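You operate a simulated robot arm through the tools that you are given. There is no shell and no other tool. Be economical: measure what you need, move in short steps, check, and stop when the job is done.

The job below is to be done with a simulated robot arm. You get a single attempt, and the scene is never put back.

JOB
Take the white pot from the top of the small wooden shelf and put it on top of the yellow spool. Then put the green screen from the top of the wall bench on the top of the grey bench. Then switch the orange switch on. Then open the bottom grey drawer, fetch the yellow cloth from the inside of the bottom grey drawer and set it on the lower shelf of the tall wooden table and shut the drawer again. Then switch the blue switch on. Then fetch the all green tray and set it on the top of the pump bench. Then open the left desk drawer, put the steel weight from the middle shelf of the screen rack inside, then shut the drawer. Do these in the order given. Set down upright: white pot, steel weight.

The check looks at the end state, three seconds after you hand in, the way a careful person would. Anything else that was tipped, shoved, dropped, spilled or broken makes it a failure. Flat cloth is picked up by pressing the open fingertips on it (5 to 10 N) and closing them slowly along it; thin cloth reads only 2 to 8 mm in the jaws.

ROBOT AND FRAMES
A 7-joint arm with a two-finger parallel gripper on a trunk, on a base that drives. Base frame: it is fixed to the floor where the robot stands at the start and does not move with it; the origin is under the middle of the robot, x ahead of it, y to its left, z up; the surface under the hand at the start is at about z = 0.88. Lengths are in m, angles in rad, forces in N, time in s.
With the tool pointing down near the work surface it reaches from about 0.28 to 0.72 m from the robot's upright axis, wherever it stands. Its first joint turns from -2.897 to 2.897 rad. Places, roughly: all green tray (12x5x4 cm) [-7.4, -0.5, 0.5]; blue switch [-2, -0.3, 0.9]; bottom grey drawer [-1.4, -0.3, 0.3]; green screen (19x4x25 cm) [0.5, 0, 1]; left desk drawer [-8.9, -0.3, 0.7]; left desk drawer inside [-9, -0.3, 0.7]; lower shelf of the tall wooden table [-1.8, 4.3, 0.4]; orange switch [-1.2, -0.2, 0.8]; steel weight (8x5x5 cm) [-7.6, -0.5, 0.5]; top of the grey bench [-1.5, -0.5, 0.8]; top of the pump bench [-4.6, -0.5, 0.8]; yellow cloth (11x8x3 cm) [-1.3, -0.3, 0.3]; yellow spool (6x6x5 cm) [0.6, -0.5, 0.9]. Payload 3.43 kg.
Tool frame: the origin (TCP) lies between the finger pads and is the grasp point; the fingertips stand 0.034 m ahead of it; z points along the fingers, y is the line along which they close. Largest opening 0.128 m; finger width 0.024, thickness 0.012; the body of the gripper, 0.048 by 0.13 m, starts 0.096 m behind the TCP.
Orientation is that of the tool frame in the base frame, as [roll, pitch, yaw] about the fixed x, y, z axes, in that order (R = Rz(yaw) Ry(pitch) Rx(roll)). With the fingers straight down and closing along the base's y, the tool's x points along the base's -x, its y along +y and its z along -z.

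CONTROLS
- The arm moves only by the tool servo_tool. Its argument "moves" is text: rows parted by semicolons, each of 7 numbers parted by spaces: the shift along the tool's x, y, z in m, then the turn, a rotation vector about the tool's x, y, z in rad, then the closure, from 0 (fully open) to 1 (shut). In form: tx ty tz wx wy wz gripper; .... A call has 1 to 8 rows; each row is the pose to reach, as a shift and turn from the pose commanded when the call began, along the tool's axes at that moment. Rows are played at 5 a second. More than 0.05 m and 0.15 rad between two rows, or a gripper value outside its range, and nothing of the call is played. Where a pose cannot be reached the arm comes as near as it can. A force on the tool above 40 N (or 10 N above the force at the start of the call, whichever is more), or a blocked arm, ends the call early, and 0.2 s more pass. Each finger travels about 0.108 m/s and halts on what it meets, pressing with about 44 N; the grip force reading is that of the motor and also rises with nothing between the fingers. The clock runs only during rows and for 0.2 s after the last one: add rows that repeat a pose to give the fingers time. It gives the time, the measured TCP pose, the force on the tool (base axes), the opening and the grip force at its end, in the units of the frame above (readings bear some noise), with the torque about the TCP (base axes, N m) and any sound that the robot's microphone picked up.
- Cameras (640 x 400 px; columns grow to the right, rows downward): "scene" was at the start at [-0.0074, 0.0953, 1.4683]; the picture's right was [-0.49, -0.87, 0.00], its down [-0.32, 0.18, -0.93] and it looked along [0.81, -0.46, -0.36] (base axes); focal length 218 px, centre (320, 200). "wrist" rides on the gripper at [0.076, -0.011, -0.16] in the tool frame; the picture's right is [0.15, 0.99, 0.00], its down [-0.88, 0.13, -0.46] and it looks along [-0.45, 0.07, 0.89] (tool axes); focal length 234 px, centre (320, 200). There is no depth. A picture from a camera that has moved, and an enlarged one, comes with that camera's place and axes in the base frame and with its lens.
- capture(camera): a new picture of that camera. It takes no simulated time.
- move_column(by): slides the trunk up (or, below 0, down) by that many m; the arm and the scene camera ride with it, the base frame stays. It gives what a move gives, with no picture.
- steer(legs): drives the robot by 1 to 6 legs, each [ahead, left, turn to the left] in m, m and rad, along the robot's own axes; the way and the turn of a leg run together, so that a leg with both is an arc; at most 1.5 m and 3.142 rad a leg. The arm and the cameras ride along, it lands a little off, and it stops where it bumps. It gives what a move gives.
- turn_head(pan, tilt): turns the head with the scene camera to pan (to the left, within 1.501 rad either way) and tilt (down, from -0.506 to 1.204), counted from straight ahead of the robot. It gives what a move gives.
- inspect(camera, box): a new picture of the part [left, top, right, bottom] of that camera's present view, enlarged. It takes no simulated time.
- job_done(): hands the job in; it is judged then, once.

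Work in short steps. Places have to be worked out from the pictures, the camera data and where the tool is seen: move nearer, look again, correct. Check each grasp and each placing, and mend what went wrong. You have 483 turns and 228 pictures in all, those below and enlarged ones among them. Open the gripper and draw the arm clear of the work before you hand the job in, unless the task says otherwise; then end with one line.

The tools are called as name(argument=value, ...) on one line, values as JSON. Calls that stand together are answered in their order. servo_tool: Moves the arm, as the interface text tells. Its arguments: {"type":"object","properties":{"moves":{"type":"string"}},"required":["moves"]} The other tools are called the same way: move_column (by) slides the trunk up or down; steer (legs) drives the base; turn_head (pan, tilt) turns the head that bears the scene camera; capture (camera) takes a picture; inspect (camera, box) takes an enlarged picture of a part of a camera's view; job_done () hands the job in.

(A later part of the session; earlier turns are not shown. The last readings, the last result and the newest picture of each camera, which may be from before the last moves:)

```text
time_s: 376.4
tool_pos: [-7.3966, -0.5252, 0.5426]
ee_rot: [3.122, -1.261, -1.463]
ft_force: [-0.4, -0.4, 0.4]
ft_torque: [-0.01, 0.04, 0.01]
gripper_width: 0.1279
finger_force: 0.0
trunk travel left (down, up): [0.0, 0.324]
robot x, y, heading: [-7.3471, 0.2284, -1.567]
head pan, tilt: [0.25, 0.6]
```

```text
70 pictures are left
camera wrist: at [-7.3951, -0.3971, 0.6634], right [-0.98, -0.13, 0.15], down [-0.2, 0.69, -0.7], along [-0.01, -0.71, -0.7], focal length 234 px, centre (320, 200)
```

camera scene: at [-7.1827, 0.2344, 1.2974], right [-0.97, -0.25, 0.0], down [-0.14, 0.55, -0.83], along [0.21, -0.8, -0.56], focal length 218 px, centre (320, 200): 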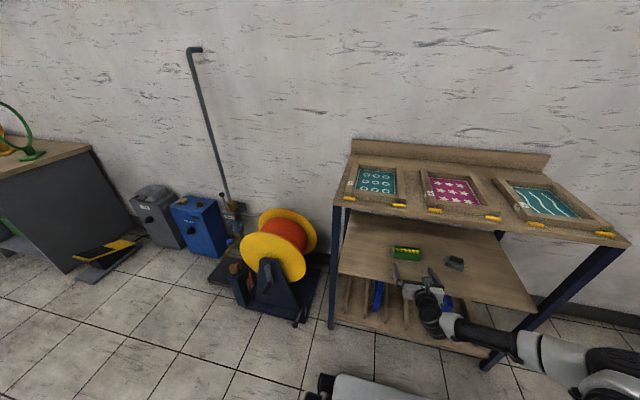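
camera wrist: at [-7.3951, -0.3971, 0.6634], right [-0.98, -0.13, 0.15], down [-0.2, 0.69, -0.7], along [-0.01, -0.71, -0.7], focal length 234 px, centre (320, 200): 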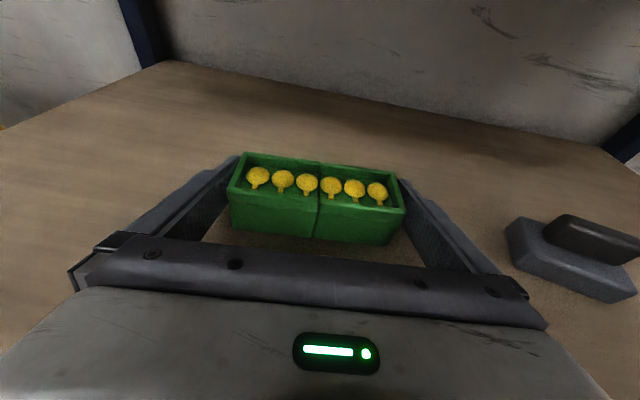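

The tray sits between the fingers with no contact. Close slowly.

servo_tool(moves="0 0 0 0 0 0 0.03; 0 0 0 0 0 0 0.06; 0 0 0 0 0 0 0.09; 0 0 0 0 0 0 0.12; 0 0 0 0 0 0 0.16; 0 0 0 0 0 0 0.2; 0 0 0 0 0 0 0.2")

capture(camera="wrist")

```text
time_s: 378.0
tool_pos: [-7.3962, -0.5253, 0.5439]
ee_rot: [3.12, -1.26, -1.461]
ft_force: [-0.4, 0.5, 1.3]
ft_torque: [0.03, -0.1, -0.01]
gripper_width: 0.1172
finger_force: 43.9
trunk travel left (down, up): [0.0, 0.324]
robot x, y, heading: [-7.3457, 0.2277, -1.566]
head pan, tilt: [0.25, 0.6]
```

```text
69 pictures are left
camera wrist: at [-7.3952, -0.3969, 0.6636], right [-0.98, -0.13, 0.15], down [-0.2, 0.69, -0.7], along [-0.01, -0.71, -0.7], focal length 234 px, centre (320, 200)
```

wrist: 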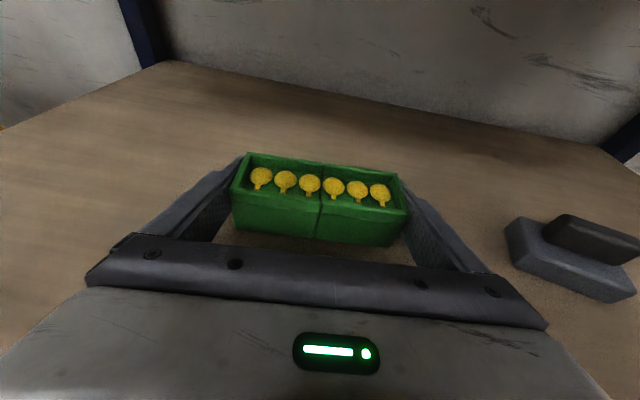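

Gripped at 0.117 m. Lift 3 cm gently and check it stays whole.

servo_tool(moves="0.005 0 -0.0015 0 0 0 0.2; 0.012 0 -0.004 0 0 0 0.2; 0.02 0 -0.0065 0 0 0 0.2; 0.0286 0 -0.0092 0 0 0 0.2; 0.0286 0 -0.0092 0 0 0 0.2")

capture(camera="wrist")

inspect(camera="scene", box=[330, 180, 530, 320])

```text
time_s: 379.2
tool_pos: [-7.3962, -0.5253, 0.5715]
ee_rot: [3.12, -1.259, -1.462]
ft_force: [0.4, 0.0, -1.6]
ft_torque: [0.04, -0.01, -0.02]
gripper_width: 0.1169
finger_force: 44.3
trunk travel left (down, up): [0.0, 0.324]
robot x, y, heading: [-7.3438, 0.2304, -1.564]
head pan, tilt: [0.25, 0.6]
```

```text
68 pictures are left
camera wrist: at [-7.3955, -0.3976, 0.693], right [-0.98, -0.13, 0.15], down [-0.2, 0.69, -0.7], along [-0.01, -0.71, -0.7], focal length 234 px, centre (320, 200)
```

wrist: 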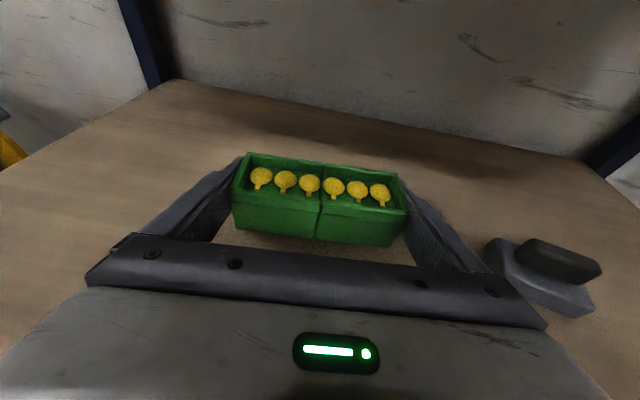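

```text
2.86 times, centred on (430, 250) of scene
camera zoom: at [-7.1827, 0.2343, 1.2974], right [-0.97, -0.25, 0.0], down [-0.14, 0.55, -0.83], along [0.21, -0.8, -0.56], focal length 623 px, centre (6, 57)
```

zoom: 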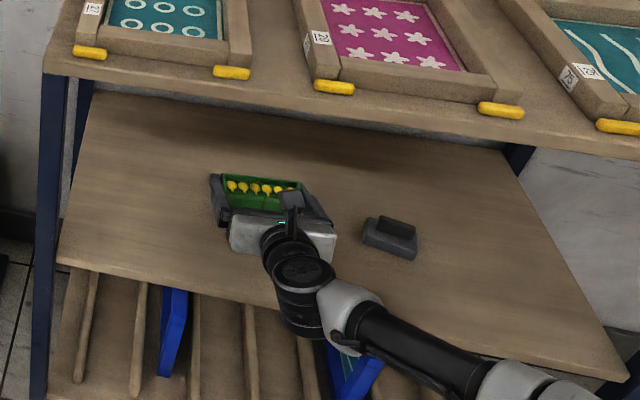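

Held level. Back out of the rack, then raise the trunk.

steer(legs=[[-0.45, 0, 0]])

move_column(by=0.32)

servo_tool(moves="0.04 0 -0.013 0 0 0 0.2; 0.08 0 -0.026 0 0 0 0.2; 0.12 0 -0.039 0 0 0 0.2; 0.15 0 -0.048 0 0 0 0.2; 0.15 0 -0.048 0 0 0 0.2")

turn_head(pan=1.0, tilt=0.35)

capture(camera="scene")

```text
time_s: 381.9
tool_pos: [-7.3969, -0.0783, 0.5724]
ee_rot: [3.12, -1.261, -1.461]
ft_force: [0.2, -0.1, -0.9]
ft_torque: [-0.04, -0.02, 0.0]
gripper_width: 0.1168
finger_force: 44.3
trunk travel left (down, up): [0.0, 0.324]
robot x, y, heading: [-7.3481, 0.6762, -1.563]
head pan, tilt: [0.25, 0.6]
```

```text
time_s: 385.1
tool_pos: [-7.3964, -0.0783, 0.8929]
ee_rot: [3.119, -1.26, -1.459]
ft_force: [0.6, -0.6, -0.5]
ft_torque: [0.0, -0.01, 0.02]
gripper_width: 0.117
finger_force: 44.2
trunk travel left (down, up): [-0.32, 0.004]
robot x, y, heading: [-7.3487, 0.6774, -1.565]
head pan, tilt: [0.25, 0.6]
```

```text
time_s: 386.3
tool_pos: [-7.3963, -0.0784, 1.0529]
ee_rot: [3.12, -1.259, -1.46]
ft_force: [-1.1, -0.2, -0.9]
ft_torque: [0.0, 0.0, 0.01]
gripper_width: 0.1169
finger_force: 44.2
trunk travel left (down, up): [-0.32, 0.004]
robot x, y, heading: [-7.3507, 0.6737, -1.567]
head pan, tilt: [0.25, 0.6]
```

```text
time_s: 387.4
tool_pos: [-7.3969, -0.0779, 1.0514]
ee_rot: [3.12, -1.259, -1.462]
ft_force: [0.7, 0.5, -0.5]
ft_torque: [-0.01, 0.0, 0.02]
gripper_width: 0.1171
finger_force: 43.9
trunk travel left (down, up): [-0.32, 0.004]
robot x, y, heading: [-7.3512, 0.6767, -1.567]
head pan, tilt: [1.0, 0.351]
```

```text
66 pictures are left
camera scene: at [-7.1286, 0.7177, 1.6401], right [-0.54, -0.84, 0.0], down [-0.29, 0.18, -0.94], along [0.79, -0.5, -0.34], focal length 218 px, centre (320, 200)
```

scene: 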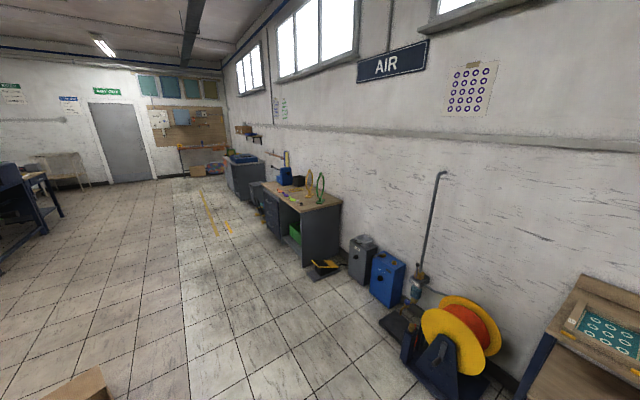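

Strafe left 2.75 m to the pump bench.

steer(legs=[[0, 1.4, 0], [0, 1.35, 0]])

turn_head(pan=0.15, tilt=0.55)

capture(camera="scene")

capture(camera="wrist")

```text
time_s: 413.7
tool_pos: [-4.6593, -0.0507, 1.0512]
ee_rot: [3.12, -1.26, -1.465]
ft_force: [-0.1, -0.5, -1.1]
ft_torque: [-0.04, -0.01, -0.02]
gripper_width: 0.1171
finger_force: 43.8
trunk travel left (down, up): [-0.32, 0.004]
robot x, y, heading: [-4.6079, 0.6979, -1.573]
head pan, tilt: [1.0, 0.351]
```

```text
time_s: 414.9
tool_pos: [-4.6598, -0.0511, 1.0524]
ee_rot: [3.121, -1.261, -1.463]
ft_force: [0.1, 0.7, -0.8]
ft_torque: [0.03, -0.01, 0.02]
gripper_width: 0.1171
finger_force: 44.2
trunk travel left (down, up): [-0.32, 0.004]
robot x, y, heading: [-4.6078, 0.7008, -1.568]
head pan, tilt: [0.15, 0.55]
```

```text
65 pictures are left
camera scene: at [-4.4528, 0.7052, 1.6219], right [-0.99, -0.15, 0.0], down [-0.08, 0.52, -0.85], along [0.13, -0.84, -0.52], focal length 218 px, centre (320, 200)
```

scene: 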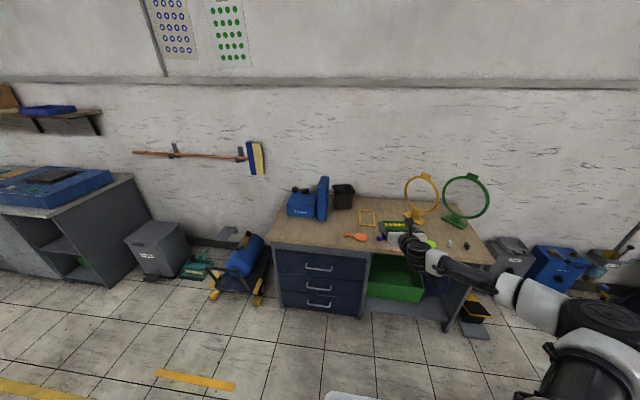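

```text
64 pictures are left
camera wrist: at [-4.6585, 0.0764, 1.1714], right [-0.98, -0.13, 0.15], down [-0.19, 0.69, -0.7], along [-0.01, -0.71, -0.7], focal length 234 px, centre (320, 200)
```

wrist: 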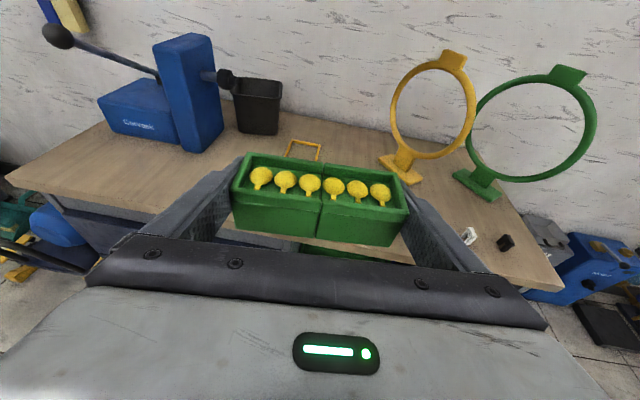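

Zoom on the bench top to pick a free spot.

inspect(camera="scene", box=[260, 165, 500, 285])

```text
2.67 times, centred on (380, 225) of scene
camera zoom: at [-4.4528, 0.7052, 1.6219], right [-0.99, -0.15, 0.0], down [-0.08, 0.52, -0.85], along [0.13, -0.84, -0.52], focal length 582 px, centre (160, 133)
```

zoom: 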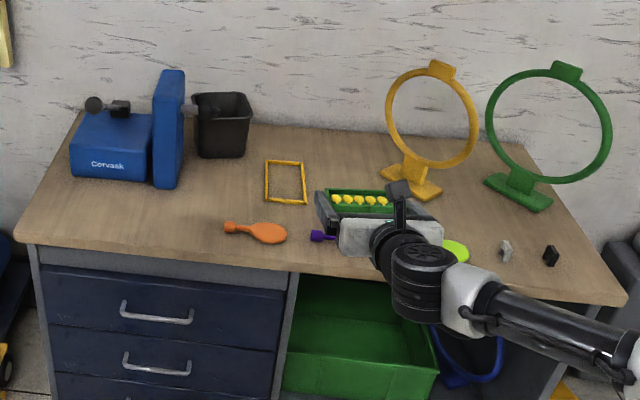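

Free area at x −4.03…−4.42, y −0.18…−0.36. Target tray centre (−4.22, −0.265). Drive left 0.44 and ahead 0.21.

steer(legs=[[0, 0.44, 0], [0.2, 0, 0]])

move_column(by=-0.15)

capture(camera="scene")

capture(camera="wrist")

```text
time_s: 420.7
tool_pos: [-4.2305, -0.2489, 1.0519]
ee_rot: [3.119, -1.26, -1.465]
ft_force: [-0.1, 0.2, -1.4]
ft_torque: [-0.01, 0.01, -0.02]
gripper_width: 0.117
finger_force: 44.0
trunk travel left (down, up): [-0.32, 0.004]
robot x, y, heading: [-4.1824, 0.5056, -1.563]
head pan, tilt: [0.15, 0.55]
```

```text
time_s: 422.5
tool_pos: [-4.2293, -0.2473, 0.9023]
ee_rot: [3.119, -1.259, -1.465]
ft_force: [-0.1, -0.3, -1.0]
ft_torque: [0.01, 0.01, 0.0]
gripper_width: 0.1174
finger_force: 44.1
trunk travel left (down, up): [-0.17, 0.154]
robot x, y, heading: [-4.1783, 0.5106, -1.566]
head pan, tilt: [0.15, 0.55]
```

```text
62 pictures are left
camera scene: at [-4.0244, 0.5096, 1.472], right [-0.99, -0.15, 0.0], down [-0.08, 0.52, -0.85], along [0.13, -0.84, -0.52], focal length 218 px, centre (320, 200)
```

scene: 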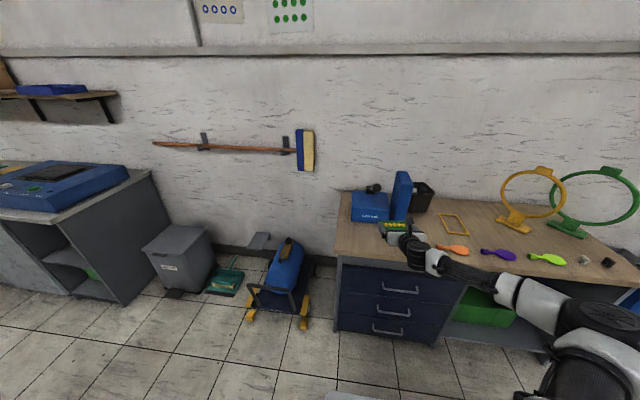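

```text
61 pictures are left
camera wrist: at [-4.2294, -0.1194, 1.0216], right [-0.98, -0.13, 0.15], down [-0.2, 0.69, -0.7], along [-0.01, -0.71, -0.7], focal length 234 px, centre (320, 200)
```

wrist: 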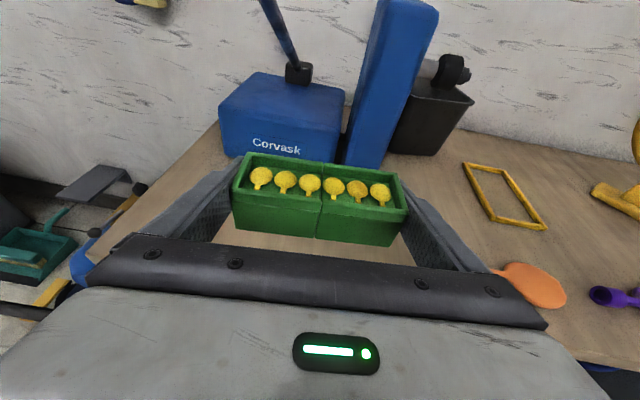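

Spot is clear. Lower 6 cm, then creep down.

servo_tool(moves="-0.019 0 0.006 0 0 0 0.2; -0.038 0 0.012 0 0 0 0.2; -0.055 0 0.0178 0 0 0 0.2; -0.055 0 0.0178 0 0 0 0.2")

servo_tool(moves="-0.003 0 0.001 0 0 0 0.2; -0.0057 0 0.0018 0 0 0 0.2; -0.0085 0 0.0027 0 0 0 0.2; -0.0085 0 0.0027 0 0 0 0.2")

inspect(camera="scene", box=[330, 180, 450, 270])

```text
time_s: 423.5
tool_pos: [-4.2299, -0.2474, 0.8426]
ee_rot: [3.12, -1.26, -1.463]
ft_force: [0.3, 0.4, -0.6]
ft_torque: [0.0, -0.03, -0.01]
gripper_width: 0.1172
finger_force: 43.4
trunk travel left (down, up): [-0.17, 0.154]
robot x, y, heading: [-4.1788, 0.5056, -1.568]
head pan, tilt: [0.15, 0.55]
```

```text
time_s: 424.5
tool_pos: [-4.2318, -0.2477, 0.835]
ee_rot: [3.121, -1.259, -1.464]
ft_force: [0.6, -0.1, -1.6]
ft_torque: [0.01, -0.02, 0.01]
gripper_width: 0.117
finger_force: 44.0
trunk travel left (down, up): [-0.17, 0.154]
robot x, y, heading: [-4.1784, 0.505, -1.57]
head pan, tilt: [0.15, 0.55]
```

```text
4.44 times, centred on (390, 225) of scene
camera zoom: at [-4.0244, 0.5095, 1.4719], right [-0.99, -0.15, 0.0], down [-0.08, 0.52, -0.85], along [0.13, -0.84, -0.52], focal length 969 px, centre (9, 89)
```

zoom: 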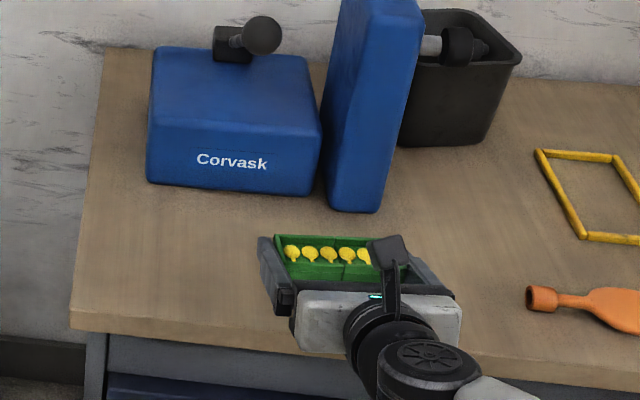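

Continue 2 mm at a time until contact.

servo_tool(moves="-0.0019 0 0.0006 0 0 0 0.2; -0.0038 0 0.0012 0 0 0 0.2; -0.0038 0 0.0012 0 0 0 0.2")

servo_tool(moves="-0.0019 0 0.0006 0 0 0 0.2; -0.0038 0 0.0012 0 0 0 0.2; -0.0038 0 0.0012 0 0 0 0.2")

```text
time_s: 425.3
tool_pos: [-4.2312, -0.2479, 0.8316]
ee_rot: [3.121, -1.261, -1.464]
ft_force: [-0.5, 0.9, -0.2]
ft_torque: [-0.01, 0.0, -0.03]
gripper_width: 0.117
finger_force: 44.4
trunk travel left (down, up): [-0.17, 0.154]
robot x, y, heading: [-4.179, 0.5062, -1.566]
head pan, tilt: [0.15, 0.55]
```

```text
time_s: 426.1
tool_pos: [-4.2315, -0.2477, 0.8262]
ee_rot: [3.119, -1.259, -1.462]
ft_force: [1.1, 0.1, -0.6]
ft_torque: [0.0, 0.02, -0.02]
gripper_width: 0.1171
finger_force: 43.7
trunk travel left (down, up): [-0.17, 0.154]
robot x, y, heading: [-4.1791, 0.5079, -1.571]
head pan, tilt: [0.15, 0.55]
```

servo_tool(moves="-0.0019 0 0.0006 0 0 0 0.2; -0.0038 0 0.0012 0 0 0 0.2; -0.0057 0 0.0018 0 0 0 0.2; -0.0057 0 0.0018 0 0 0 0.2")

inspect(camera="wrist", box=[200, 130, 440, 270])

```text
time_s: 427.1
tool_pos: [-4.233, -0.2465, 0.8207]
ee_rot: [3.122, -1.259, -1.465]
ft_force: [-0.3, -0.2, -1.2]
ft_torque: [-0.01, 0.02, -0.01]
gripper_width: 0.117
finger_force: 44.1
trunk travel left (down, up): [-0.17, 0.154]
robot x, y, heading: [-4.1814, 0.5131, -1.567]
head pan, tilt: [0.15, 0.55]
```

```text
2.67 times, centred on (320, 200) of wrist
camera zoom: at [-4.231, -0.119, 0.9406], right [-0.98, -0.13, 0.15], down [-0.2, 0.69, -0.7], along [-0.01, -0.71, -0.7], focal length 624 px, centre (320, 200)
```

zoom: 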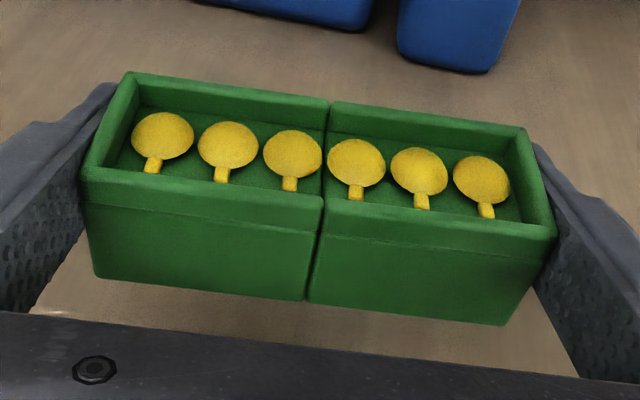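

servo_tool(moves="-0.0019 0 0.0006 0 0 0 0.2; -0.0038 0 0.0012 0 0 0 0.2; -0.0048 0 0.0015 0 0 0 0.2; -0.0048 0 0.0015 0 0 0 0.2")

servo_tool(moves="-0.0019 0 0.0006 0 0 0 0.2; -0.0038 0 0.0012 0 0 0 0.2; -0.0038 0 0.0012 0 0 0 0.2")

inspect(camera="scene", box=[360, 210, 430, 260])

```text
time_s: 428.1
tool_pos: [-4.23, -0.248, 0.8164]
ee_rot: [3.12, -1.26, -1.466]
ft_force: [0.3, 0.1, -0.9]
ft_torque: [-0.01, 0.01, 0.01]
gripper_width: 0.1173
finger_force: 43.7
trunk travel left (down, up): [-0.17, 0.154]
robot x, y, heading: [-4.1782, 0.5056, -1.568]
head pan, tilt: [0.15, 0.55]
```

```text
time_s: 428.9
tool_pos: [-4.2315, -0.2471, 0.8119]
ee_rot: [3.118, -1.259, -1.463]
ft_force: [-0.2, 0.5, -0.8]
ft_torque: [0.0, 0.02, 0.0]
gripper_width: 0.1172
finger_force: 43.3
trunk travel left (down, up): [-0.17, 0.154]
robot x, y, heading: [-4.1753, 0.5048, -1.568]
head pan, tilt: [0.15, 0.55]
```

```text
8.00 times, centred on (395, 235) of scene
camera zoom: at [-4.0244, 0.5095, 1.4719], right [-0.99, -0.15, 0.0], down [-0.08, 0.52, -0.85], along [0.13, -0.84, -0.52], focal length 1745 px, centre (-280, -80)
```

zoom: 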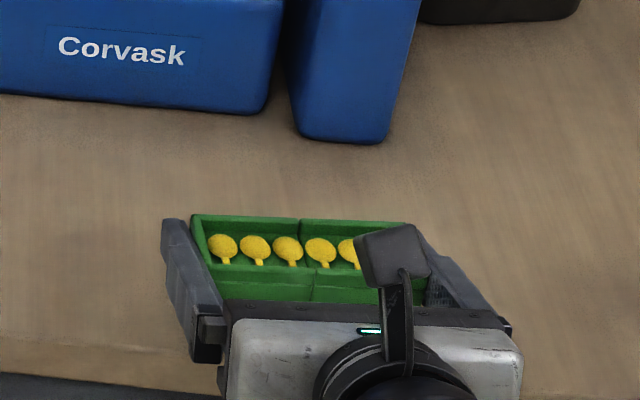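

Triangulation puts the bench top nearer 0.75. Lower 2 cm then creep.

servo_tool(moves="-0.0048 0 0.0015 0 0 0 0.2; -0.0095 0 0.003 0 0 0 0.2; -0.0143 0 0.0046 0 0 0 0.2; -0.0143 0 0.0046 0 0 0 0.2")

servo_tool(moves="-0.0019 0 0.0006 0 0 0 0.2; -0.0038 0 0.0012 0 0 0 0.2; -0.0038 0 0.0012 0 0 0 0.2")

servo_tool(moves="-0.0019 0 0.0006 0 0 0 0.2; -0.0038 0 0.0012 0 0 0 0.2; -0.0038 0 0.0012 0 0 0 0.2")

```text
time_s: 429.9
tool_pos: [-4.2312, -0.247, 0.7962]
ee_rot: [3.119, -1.259, -1.462]
ft_force: [-0.2, -0.2, -1.5]
ft_torque: [0.02, -0.02, 0.01]
gripper_width: 0.117
finger_force: 43.5
trunk travel left (down, up): [-0.17, 0.154]
robot x, y, heading: [-4.1781, 0.5041, -1.571]
head pan, tilt: [0.15, 0.55]
```

```text
time_s: 430.7
tool_pos: [-4.2308, -0.2477, 0.7935]
ee_rot: [3.12, -1.26, -1.462]
ft_force: [-0.1, 0.2, -0.4]
ft_torque: [0.01, 0.02, -0.02]
gripper_width: 0.1168
finger_force: 43.6
trunk travel left (down, up): [-0.17, 0.154]
robot x, y, heading: [-4.181, 0.5076, -1.569]
head pan, tilt: [0.15, 0.55]
```

```text
time_s: 431.5
tool_pos: [-4.2305, -0.246, 0.789]
ee_rot: [3.12, -1.26, -1.464]
ft_force: [0.2, 0.0, -0.5]
ft_torque: [-0.02, -0.01, 0.0]
gripper_width: 0.1168
finger_force: 43.8
trunk travel left (down, up): [-0.17, 0.154]
robot x, y, heading: [-4.1796, 0.5093, -1.568]
head pan, tilt: [0.15, 0.55]
```

servo_tool(moves="-0.0019 0 0.0006 0 0 0 0.2; -0.0038 0 0.0012 0 0 0 0.2; -0.0038 0 0.0012 0 0 0 0.2")

servo_tool(moves="-0.0019 0 0.0006 0 0 0 0.2; -0.0038 0 0.0012 0 0 0 0.2; -0.0038 0 0.0012 0 0 0 0.2")

inspect(camera="wrist", box=[200, 130, 440, 270])

```text
time_s: 432.3
tool_pos: [-4.2328, -0.2475, 0.7863]
ee_rot: [3.12, -1.26, -1.466]
ft_force: [0.3, 0.0, -1.1]
ft_torque: [0.01, 0.0, 0.04]
gripper_width: 0.1166
finger_force: 44.0
trunk travel left (down, up): [-0.17, 0.154]
robot x, y, heading: [-4.1803, 0.5067, -1.564]
head pan, tilt: [0.15, 0.55]
```

```text
time_s: 433.1
tool_pos: [-4.2328, -0.2468, 0.7805]
ee_rot: [3.121, -1.259, -1.464]
ft_force: [-0.8, -0.1, -0.7]
ft_torque: [0.01, -0.02, 0.0]
gripper_width: 0.1169
finger_force: 44.5
trunk travel left (down, up): [-0.17, 0.154]
robot x, y, heading: [-4.1777, 0.5103, -1.568]
head pan, tilt: [0.15, 0.55]
```

```text
2.67 times, centred on (320, 200) of wrist
camera zoom: at [-4.2311, -0.1195, 0.9001], right [-0.98, -0.13, 0.15], down [-0.2, 0.69, -0.7], along [-0.01, -0.71, -0.7], focal length 624 px, centre (320, 200)
```

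zoom: 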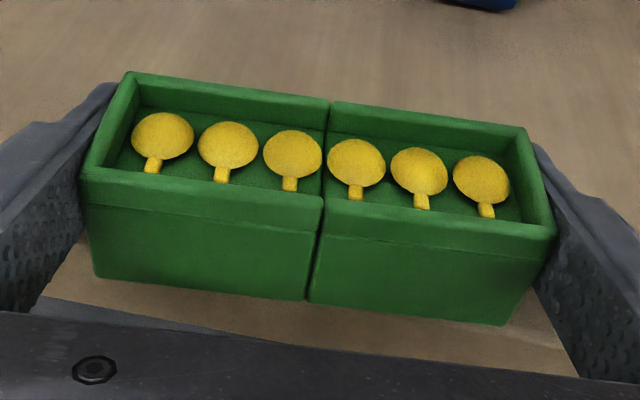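

servo_tool(moves="-0.0019 0 0.0006 0 0 0 0.2; -0.0038 0 0.0012 0 0 0 0.2; -0.0038 0 0.0012 0 0 0 0.2")

servo_tool(moves="-0.0019 0 0.0006 0 0 0 0.2; -0.0038 0 0.0012 0 0 0 0.2; -0.0038 0 0.0012 0 0 0 0.2")

inspect(camera="scene", box=[330, 200, 450, 280])

```text
time_s: 433.9
tool_pos: [-4.2313, -0.247, 0.7767]
ee_rot: [3.118, -1.259, -1.463]
ft_force: [-1.0, 0.4, -0.1]
ft_torque: [0.02, 0.01, -0.01]
gripper_width: 0.117
finger_force: 44.6
trunk travel left (down, up): [-0.17, 0.154]
robot x, y, heading: [-4.1781, 0.5063, -1.57]
head pan, tilt: [0.15, 0.55]
```

```text
time_s: 434.7
tool_pos: [-4.2326, -0.2474, 0.7734]
ee_rot: [3.12, -1.261, -1.464]
ft_force: [0.0, 1.6, 4.5]
ft_torque: [0.06, -0.36, 0.04]
gripper_width: 0.1171
finger_force: 43.7
trunk travel left (down, up): [-0.17, 0.154]
robot x, y, heading: [-4.1746, 0.5048, -1.566]
head pan, tilt: [0.15, 0.55]
```

```text
5.00 times, centred on (390, 240) of scene
camera zoom: at [-4.0244, 0.5101, 1.472], right [-0.99, -0.15, 0.0], down [-0.08, 0.52, -0.85], along [0.13, -0.84, -0.52], focal length 1090 px, centre (-30, 0)
```

zoom: 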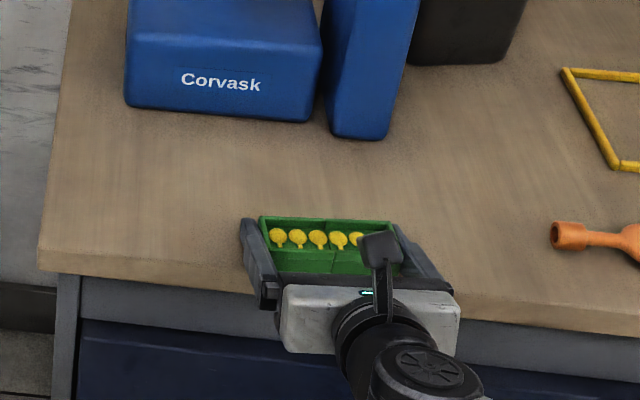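

Contact at bench z≈0.743, but the tray is only ~1.5 cm from the front edge. Lift 1.5 cm, drive ahead 0.07, and set down again.

servo_tool(moves="0.007 0 -0.0023 0 0 0 0.2; 0.0155 0 -0.005 0 0 0 0.2; 0.0155 0 -0.005 0 0 0 0.2")

steer(legs=[[0.07, 0, 0]])

servo_tool(moves="-0.005 0 0.0016 0 0 0 0.2; -0.0095 0 0.0031 0 0 0 0.2; -0.0115 0 0.0037 0 0 0 0.2; -0.0115 0 0.0037 0 0 0 0.2")

```text
time_s: 435.5
tool_pos: [-4.2317, -0.248, 0.789]
ee_rot: [3.119, -1.259, -1.462]
ft_force: [-0.2, 0.2, -1.1]
ft_torque: [0.01, 0.0, 0.01]
gripper_width: 0.1171
finger_force: 44.3
trunk travel left (down, up): [-0.17, 0.154]
robot x, y, heading: [-4.178, 0.5074, -1.565]
head pan, tilt: [0.15, 0.55]
```

```text
time_s: 436.5
tool_pos: [-4.23, -0.3168, 0.7892]
ee_rot: [3.121, -1.259, -1.462]
ft_force: [1.0, 0.2, -1.4]
ft_torque: [0.02, 0.01, -0.02]
gripper_width: 0.1173
finger_force: 43.7
trunk travel left (down, up): [-0.17, 0.154]
robot x, y, heading: [-4.1788, 0.4412, -1.571]
head pan, tilt: [0.15, 0.55]
```

```text
time_s: 437.5
tool_pos: [-4.2297, -0.3149, 0.7758]
ee_rot: [3.12, -1.26, -1.462]
ft_force: [-0.3, 1.0, 0.0]
ft_torque: [-0.06, 0.0, 0.0]
gripper_width: 0.1168
finger_force: 43.8
trunk travel left (down, up): [-0.17, 0.154]
robot x, y, heading: [-4.1783, 0.4384, -1.567]
head pan, tilt: [0.15, 0.55]
```

servo_tool(moves="-0.0014 0 0.0005 0 0 0 0.2; -0.0028 0 0.0009 0 0 0 0.2; -0.0028 0 0.0009 0 0 0 0.2")

```text
time_s: 438.3
tool_pos: [-4.2306, -0.3171, 0.7749]
ee_rot: [3.122, -1.261, -1.461]
ft_force: [0.5, -0.7, -1.9]
ft_torque: [-0.03, 0.02, -0.02]
gripper_width: 0.117
finger_force: 44.4
trunk travel left (down, up): [-0.17, 0.154]
robot x, y, heading: [-4.1746, 0.4417, -1.572]
head pan, tilt: [0.15, 0.55]
```

servo_tool(moves="-0.0019 0 0.0006 0 0 0 0.2; -0.0028 0 0.0009 0 0 0 0.2; -0.0028 0 0.0009 0 0 0 0.2")

```text
time_s: 439.1
tool_pos: [-4.2304, -0.3176, 0.7727]
ee_rot: [3.122, -1.263, -1.464]
ft_force: [0.2, 1.0, 11.9]
ft_torque: [0.31, -0.71, 0.06]
gripper_width: 0.1172
finger_force: 43.8
trunk travel left (down, up): [-0.17, 0.154]
robot x, y, heading: [-4.1782, 0.4339, -1.572]
head pan, tilt: [0.15, 0.55]
```

Contact (12 N). Open slowly—opening only a few mm each side.

servo_tool(moves="0 0 0 0 0 0 0.06; 0 0 0 0 0 0 0.03; 0 0 0 0 0 0 0; 0 0 0 0 0 0 0; 0 0 0 0 0 0 0")

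capture(camera="wrist")

```text
time_s: 440.3
tool_pos: [-4.2308, -0.317, 0.7715]
ee_rot: [3.118, -1.261, -1.462]
ft_force: [-5.6, -0.7, 7.6]
ft_torque: [-0.2, -0.4, -0.14]
gripper_width: 0.1246
finger_force: 0.0
trunk travel left (down, up): [-0.17, 0.154]
robot x, y, heading: [-4.1797, 0.4378, -1.567]
head pan, tilt: [0.15, 0.55]
```

```text
55 pictures are left
camera wrist: at [-4.2298, -0.1891, 0.8918], right [-0.98, -0.13, 0.15], down [-0.2, 0.69, -0.7], along [-0.01, -0.71, -0.7], focal length 234 px, centre (320, 200)
```

wrist: 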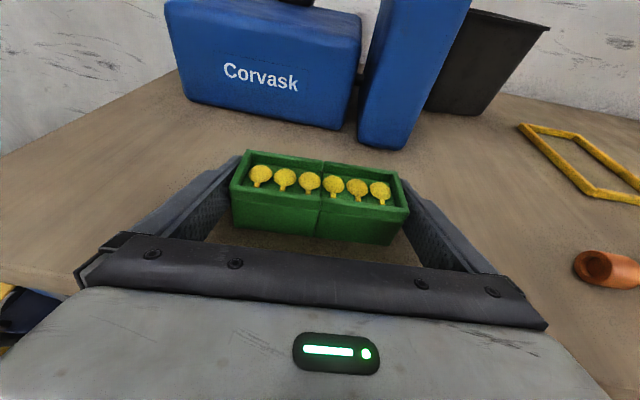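

A fingertip seems to rub the bench (width 0.1246). Raise 2–3 mm so both fingers fully open.

servo_tool(moves="0.0015 0 -0.0005 0 0 0 0; 0.003 0 -0.001 0 0 0 0; 0.003 0 -0.001 0 0 0 0; 0.003 0 -0.001 0 0 0 0")

inspect(camera="wrist", box=[200, 130, 440, 270])

```text
time_s: 441.3
tool_pos: [-4.2303, -0.317, 0.7733]
ee_rot: [3.12, -1.259, -1.462]
ft_force: [-0.4, 0.6, 0.5]
ft_torque: [0.02, -0.01, 0.01]
gripper_width: 0.1279
finger_force: 0.0
trunk travel left (down, up): [-0.17, 0.154]
robot x, y, heading: [-4.1764, 0.4388, -1.567]
head pan, tilt: [0.15, 0.55]
```

```text
2.67 times, centred on (320, 200) of wrist
camera zoom: at [-4.2291, -0.1888, 0.894], right [-0.98, -0.13, 0.15], down [-0.2, 0.69, -0.7], along [-0.01, -0.71, -0.7], focal length 624 px, centre (320, 200)
```

zoom: 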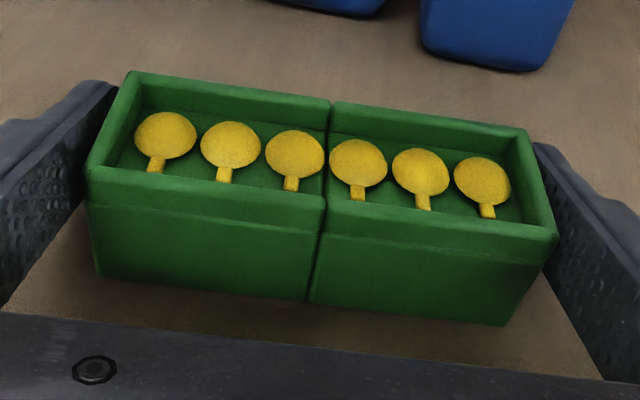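

Released. Retreat along the tool's own horizontal direction with the arm.

servo_tool(moves="-0.004 0.001 -0.012 0 0 0 0; -0.0086 0.001 -0.0267 0 0 0 0; -0.0135 0.001 -0.042 0 0 0 0; -0.0185 0.001 -0.057 0 0 0 0; -0.0246 0.001 -0.0762 0 0 0 0; -0.0246 0.001 -0.0762 0 0 0 0")

capture(camera="wrist")

```text
time_s: 442.7
tool_pos: [-4.2386, -0.2369, 0.775]
ee_rot: [3.122, -1.26, -1.462]
ft_force: [1.0, -0.5, 0.4]
ft_torque: [0.03, 0.01, -0.01]
gripper_width: 0.1283
finger_force: 0.1
trunk travel left (down, up): [-0.17, 0.154]
robot x, y, heading: [-4.1806, 0.4361, -1.567]
head pan, tilt: [0.15, 0.55]
```

```text
53 pictures are left
camera wrist: at [-4.2372, -0.1087, 0.894], right [-0.98, -0.13, 0.15], down [-0.2, 0.69, -0.7], along [-0.01, -0.71, -0.7], focal length 234 px, centre (320, 200)
```

wrist: 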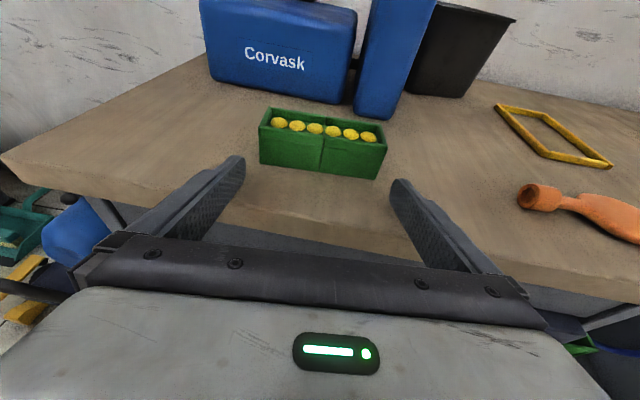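

Tray placed. Now go toward the desk (front faces +x at x≈−8.65). Back off, strafe right along the aisle.

steer(legs=[[-0.28, 0, 0], [0, -1.5, 0], [0, -1.5, 0], [0, -0.2, 0]])

turn_head(pan=-1.2, tilt=0.45)

capture(camera="scene")

```text
time_s: 475.0
tool_pos: [-7.4313, 0.0644, 0.7748]
ee_rot: [3.123, -1.26, -1.472]
ft_force: [-1.1, 0.7, 0.8]
ft_torque: [0.0, -0.01, -0.01]
gripper_width: 0.1282
finger_force: 0.1
trunk travel left (down, up): [-0.17, 0.154]
robot x, y, heading: [-7.3621, 0.7375, -1.579]
head pan, tilt: [0.15, 0.55]
```

```text
time_s: 476.5
tool_pos: [-7.4317, 0.0649, 0.775]
ee_rot: [3.12, -1.26, -1.473]
ft_force: [-0.7, 1.0, -0.4]
ft_torque: [-0.01, -0.01, 0.02]
gripper_width: 0.128
finger_force: 0.0
trunk travel left (down, up): [-0.17, 0.154]
robot x, y, heading: [-7.3652, 0.7409, -1.575]
head pan, tilt: [-1.201, 0.45]
```

```text
52 pictures are left
camera scene: at [-7.3098, 0.7965, 1.4809], right [-0.36, 0.93, 0.0], down [0.41, 0.16, -0.9], along [-0.84, -0.32, -0.44], focal length 218 px, centre (320, 200)
```

scene: 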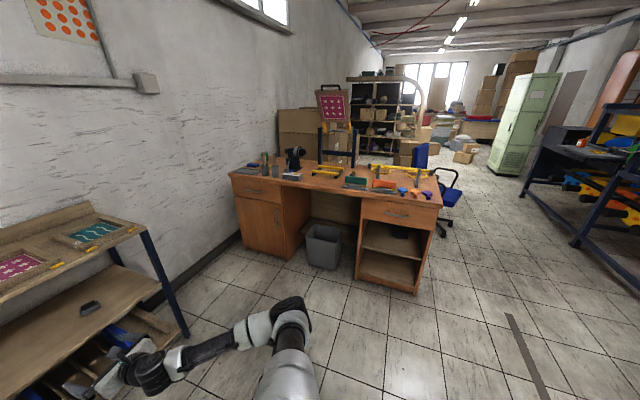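

Zoom on the desk's left drawer.

inspect(camera="scene", box=[220, 140, 360, 260])

```text
3.33 times, centred on (290, 200) of scene
camera zoom: at [-7.3098, 0.7965, 1.4809], right [-0.36, 0.93, 0.0], down [0.41, 0.16, -0.9], along [-0.84, -0.32, -0.44], focal length 727 px, centre (420, 200)
```

zoom: 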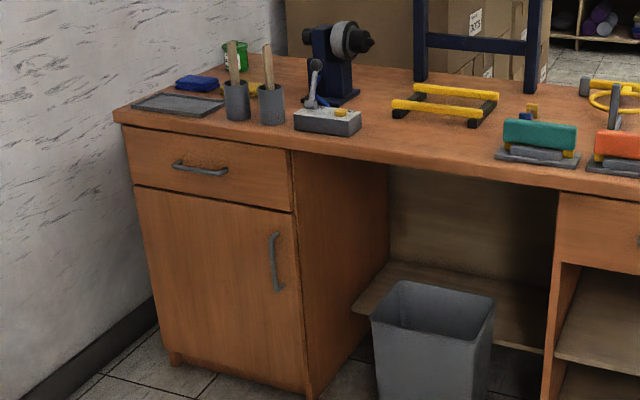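

Handle ≈ x −8.72, y −0.43…−0.27, z 0.73. Turn to face −x and position the robot at about (−7.95, 0.05).

steer(legs=[[0, 0, -1.565], [0.55, 0, 0], [0, 0.65, 0]])

servo_tool(moves="0 0 0 0 0 -0.15 0.3; 0 0 0 0 0 -0.3 0.4; 0 0 0 0 0 -0.45 0.4; 0 0 0 0 0 -0.6 0.4; 0 0 0 0 0 -0.75 0.4; 0 0 0 0 0 -0.9 0.4; 0 0 0 0 0 -1.05 0.4; 0 0 0 0 0 -1.2 0.4")

turn_head(pan=0.35, tilt=0.6)

capture(camera="scene")

```text
time_s: 489.8
tool_pos: [-8.5974, 0.1861, 0.7745]
ee_rot: [3.121, -1.26, -3.067]
ft_force: [0.1, -0.1, 1.0]
ft_torque: [0.01, -0.02, 0.02]
gripper_width: 0.128
finger_force: 0.1
trunk travel left (down, up): [-0.17, 0.154]
robot x, y, heading: [-7.9228, 0.1049, 3.111]
head pan, tilt: [-1.201, 0.45]
```

```text
time_s: 491.6
tool_pos: [-8.5975, 0.1852, 0.7739]
ee_rot: [1.903, -0.345, -1.631]
ft_force: [-0.3, 0.0, 0.0]
ft_torque: [0.02, -0.03, -0.01]
gripper_width: 0.0768
finger_force: 0.0
trunk travel left (down, up): [-0.17, 0.154]
robot x, y, heading: [-7.9276, 0.1061, 3.115]
head pan, tilt: [-1.201, 0.45]
```

```text
time_s: 493.3
tool_pos: [-8.5962, 0.1865, 0.7749]
ee_rot: [1.903, -0.348, -1.632]
ft_force: [0.3, 0.0, 0.9]
ft_torque: [0.01, 0.02, 0.01]
gripper_width: 0.0766
finger_force: 0.1
trunk travel left (down, up): [-0.17, 0.154]
robot x, y, heading: [-7.9235, 0.104, 3.119]
head pan, tilt: [0.351, 0.6]
```

```text
50 pictures are left
camera scene: at [-7.9211, -0.0644, 1.4674], right [-0.32, 0.95, 0.0], down [0.54, 0.18, -0.83], along [-0.78, -0.26, -0.56], focal length 218 px, centre (320, 200)
```

scene: 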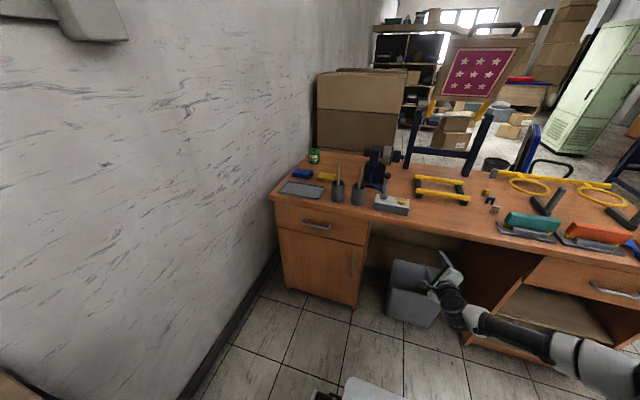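

Handle triangulated at (−8.727, −0.354, 0.726). Finish the roll while pulling the hand back along its axis.

servo_tool(moves="0 0 -0.03 0 0 -0.13 0.4; 0 0 -0.06 0 0 -0.26 0.4; 0 0 -0.09 0 0 -0.37 0.4; 0 0 -0.12 0 0 -0.37 0.4; 0 0 -0.15 0 0 -0.37 0.4; 0 0 -0.18 0 0 -0.37 0.4")

```text
time_s: 494.7
tool_pos: [-8.4278, 0.1957, 0.8287]
ee_rot: [1.883, 0.005, -1.515]
ft_force: [0.4, 0.4, -1.2]
ft_torque: [0.01, -0.04, -0.01]
gripper_width: 0.0768
finger_force: 0.2
trunk travel left (down, up): [-0.17, 0.154]
robot x, y, heading: [-7.9266, 0.108, 3.116]
head pan, tilt: [0.351, 0.6]
```

Sweep the hand sideways 0.4 m toward the drawer (free space), then drive closer.

servo_tool(moves="0.048 0 0 0 0 0 0.4; 0.096 0 0 0 0 0 0.4; 0.144 0 0 0 0 0 0.4; 0.192 0 0 0 0 0 0.4; 0.24 0 0 0 0 0 0.4; 0.288 0 0 0 0 0 0.4; 0.336 0 0 0 0 0 0.4; 0.384 0 0 0 0 0 0.4")

steer(legs=[[0, 0.09, 0.02], [0.13, 0, 0]])

capture(camera="wrist")

```text
time_s: 496.5
tool_pos: [-8.4048, -0.1897, 0.8277]
ee_rot: [1.882, 0.005, -1.517]
ft_force: [-0.1, -0.2, -0.9]
ft_torque: [0.02, -0.01, 0.05]
gripper_width: 0.0768
finger_force: 0.0
trunk travel left (down, up): [-0.17, 0.154]
robot x, y, heading: [-7.9249, 0.1042, 3.115]
head pan, tilt: [0.351, 0.6]
```

```text
time_s: 498.9
tool_pos: [-8.5315, -0.2874, 0.8267]
ee_rot: [1.881, 0.004, -1.494]
ft_force: [1.4, -0.5, 0.4]
ft_torque: [0.01, 0.01, 0.01]
gripper_width: 0.0768
finger_force: 0.1
trunk travel left (down, up): [-0.17, 0.154]
robot x, y, heading: [-8.0566, 0.0162, 3.131]
head pan, tilt: [0.351, 0.6]
```

```text
49 pictures are left
camera wrist: at [-8.3702, -0.3537, 0.8637], right [-0.29, -0.17, 0.94], down [0.33, 0.91, 0.27], along [-0.9, 0.38, -0.21], focal length 234 px, centre (320, 200)
```

wrist: 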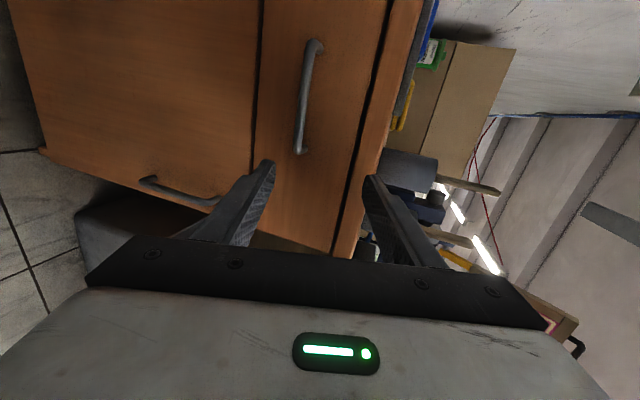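

Handle confirmed at (−8.727, −0.357, 0.73). Move to a 6 cm standoff.

servo_tool(moves="0.013 -0.009 0.036 0 0 0 0.4; 0.027 -0.018 0.073 0 0 0 0.4; 0.04 -0.027 0.11 0 0 0 0.4; 0.053 -0.035 0.1458 0 0 0 0.4; 0.053 -0.035 0.1458 0 0 0 0.4")

capture(camera="wrist")

```text
time_s: 500.1
tool_pos: [-8.6558, -0.352, 0.7496]
ee_rot: [1.883, 0.006, -1.495]
ft_force: [-0.3, 0.3, 0.0]
ft_torque: [0.0, -0.02, 0.01]
gripper_width: 0.0772
finger_force: 0.1
trunk travel left (down, up): [-0.17, 0.154]
robot x, y, heading: [-8.0584, 0.0134, 3.139]
head pan, tilt: [0.351, 0.6]
```

```text
48 pictures are left
camera wrist: at [-8.4952, -0.4168, 0.7864], right [-0.29, -0.17, 0.94], down [0.33, 0.91, 0.27], along [-0.9, 0.38, -0.21], focal length 234 px, centre (320, 200)
```

wrist: 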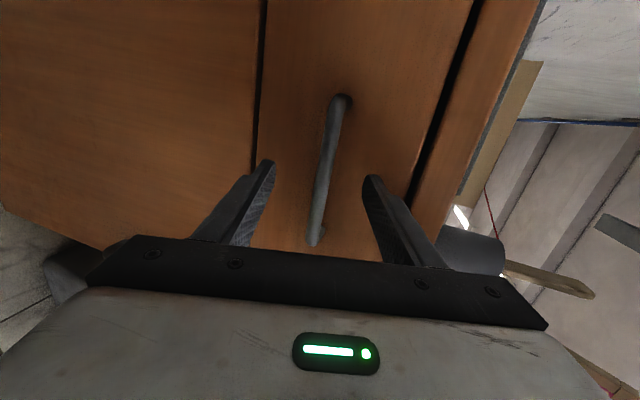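

Aligned. Advance 4.8 cm and close.

servo_tool(moves="0 0 0.02 0 0 0 0.4; 0 0 0.038 0 0 0 0.45; 0 0 0.048 0 0 0 0.55; 0 0 0.05 0 0 0 0.7; 0 0 0.052 0 0 0 0.85; 0 0 0.052 0 0 0 1; 0 0 0.052 0 0 0 1; 0 0 0.052 0 0 0 1")

capture(camera="wrist")

```text
time_s: 500.7
tool_pos: [-8.6863, -0.3558, 0.7373]
ee_rot: [1.881, 0.006, -1.495]
ft_force: [-0.5, 0.2, -0.5]
ft_torque: [0.0, 0.04, -0.02]
gripper_width: 0.0578
finger_force: 0.1
trunk travel left (down, up): [-0.17, 0.154]
robot x, y, heading: [-8.0571, 0.014, 3.136]
head pan, tilt: [0.351, 0.6]
stopped in row 3: the force on the tool passed its limit at 52 N (the readings are from after the stop); the commanded pose is now the measured one
```

```text
47 pictures are left
camera wrist: at [-8.526, -0.4206, 0.7745], right [-0.29, -0.18, 0.94], down [0.33, 0.91, 0.27], along [-0.9, 0.38, -0.21], focal length 234 px, centre (320, 200)
```

wrist: 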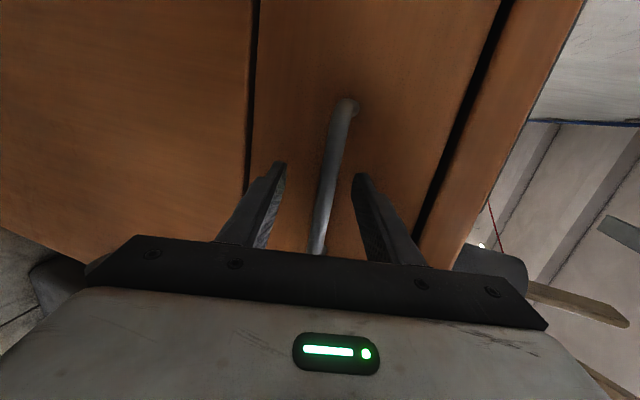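

Fingertip met the face; the bar is between the fingers. Back off 3 mm and close.

servo_tool(moves="0 0 -0.004 0 0 0 0.6; 0 0 -0.004 0 0 0 0.75; 0 0 -0.004 0 0 0 0.9; 0 0 -0.004 0 0 0 1; 0 0 -0.004 0 0 0 1; 0 0 -0.004 0 0 0 1")

```text
time_s: 502.1
tool_pos: [-8.6854, -0.3537, 0.7434]
ee_rot: [1.873, 0.004, -1.497]
ft_force: [-1.2, -2.1, 21.2]
ft_torque: [-0.93, 0.28, -1.05]
gripper_width: 0.014
finger_force: 44.8
trunk travel left (down, up): [-0.17, 0.154]
robot x, y, heading: [-8.0556, 0.0161, 3.136]
head pan, tilt: [0.351, 0.6]
```

Gripped. Pull by driving back 0.12.

steer(legs=[[-0.12, 0, 0]])

inspect(camera="scene", box=[220, 160, 420, 310])

```text
time_s: 503.4
tool_pos: [-8.5646, -0.3542, 0.7438]
ee_rot: [1.873, 0.006, -1.497]
ft_force: [-0.8, 4.8, 27.5]
ft_torque: [-1.22, 0.42, 0.12]
gripper_width: 0.0141
finger_force: 44.9
trunk travel left (down, up): [-0.17, 0.154]
robot x, y, heading: [-7.9371, 0.0168, 3.133]
head pan, tilt: [0.351, 0.6]
```

```text
2.67 times, centred on (320, 235) of scene
camera zoom: at [-7.9302, -0.1523, 1.4677], right [-0.34, 0.94, 0.0], down [0.53, 0.19, -0.83], along [-0.78, -0.28, -0.56], focal length 582 px, centre (320, 107)
```

zoom: 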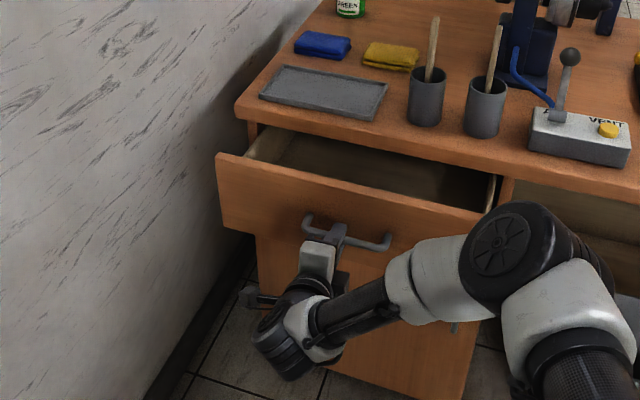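

Opens well. Pull another 0.13.

steer(legs=[[-0.13, 0, 0]])

inspect(camera="scene", box=[220, 150, 420, 300])

```text
time_s: 504.6
tool_pos: [-8.4378, -0.3547, 0.7431]
ee_rot: [1.873, 0.005, -1.5]
ft_force: [-1.1, 10.4, 14.2]
ft_torque: [-0.88, 0.16, -0.81]
gripper_width: 0.0142
finger_force: 44.8
trunk travel left (down, up): [-0.17, 0.154]
robot x, y, heading: [-7.8138, 0.014, 3.139]
head pan, tilt: [0.351, 0.6]
```

```text
2.67 times, centred on (320, 225) of scene
camera zoom: at [-7.8022, -0.1534, 1.4676], right [-0.34, 0.94, 0.0], down [0.53, 0.19, -0.83], along [-0.78, -0.28, -0.56], focal length 582 px, centre (320, 133)
```

zoom: 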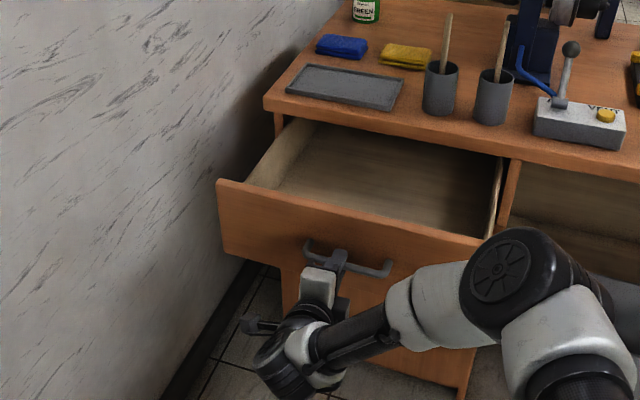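

Drawer is open 0.25 m and empty. Release the handle and retreat with the arm.

servo_tool(moves="0 0 0 0 0 0 0.8; 0 0 0 0 0 0 0.55; 0 0 0 0 0 0 0.4; 0 0 0 0 0 0 0.4; 0 0 -0.03 0 0 0 0.4; 0 0 -0.06 0 0 0 0.4; 0 0 -0.09 0 0 0 0.4; 0 0 -0.12 0 0 0 0.4")

inspect(camera="scene", box=[220, 150, 420, 300])

```text
time_s: 506.4
tool_pos: [-8.3237, -0.3472, 0.7789]
ee_rot: [1.87, 0.009, -1.498]
ft_force: [0.4, -0.4, -0.6]
ft_torque: [0.01, -0.04, 0.0]
gripper_width: 0.077
finger_force: 0.1
trunk travel left (down, up): [-0.17, 0.154]
robot x, y, heading: [-7.8131, 0.0125, 3.137]
head pan, tilt: [0.351, 0.6]
```

```text
2.67 times, centred on (320, 225) of scene
camera zoom: at [-7.8034, -0.1547, 1.4674], right [-0.34, 0.94, 0.0], down [0.53, 0.19, -0.83], along [-0.78, -0.28, -0.56], focal length 582 px, centre (320, 133)
```

zoom: 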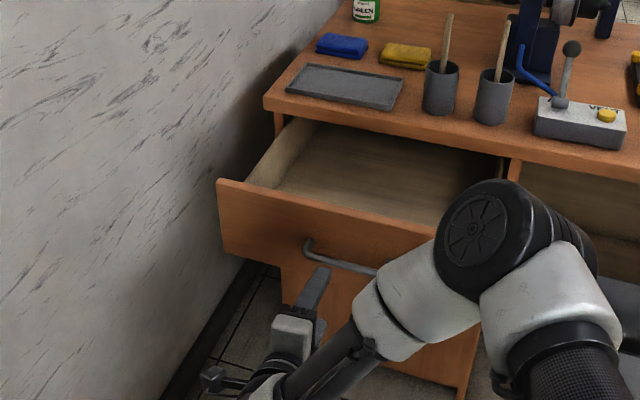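

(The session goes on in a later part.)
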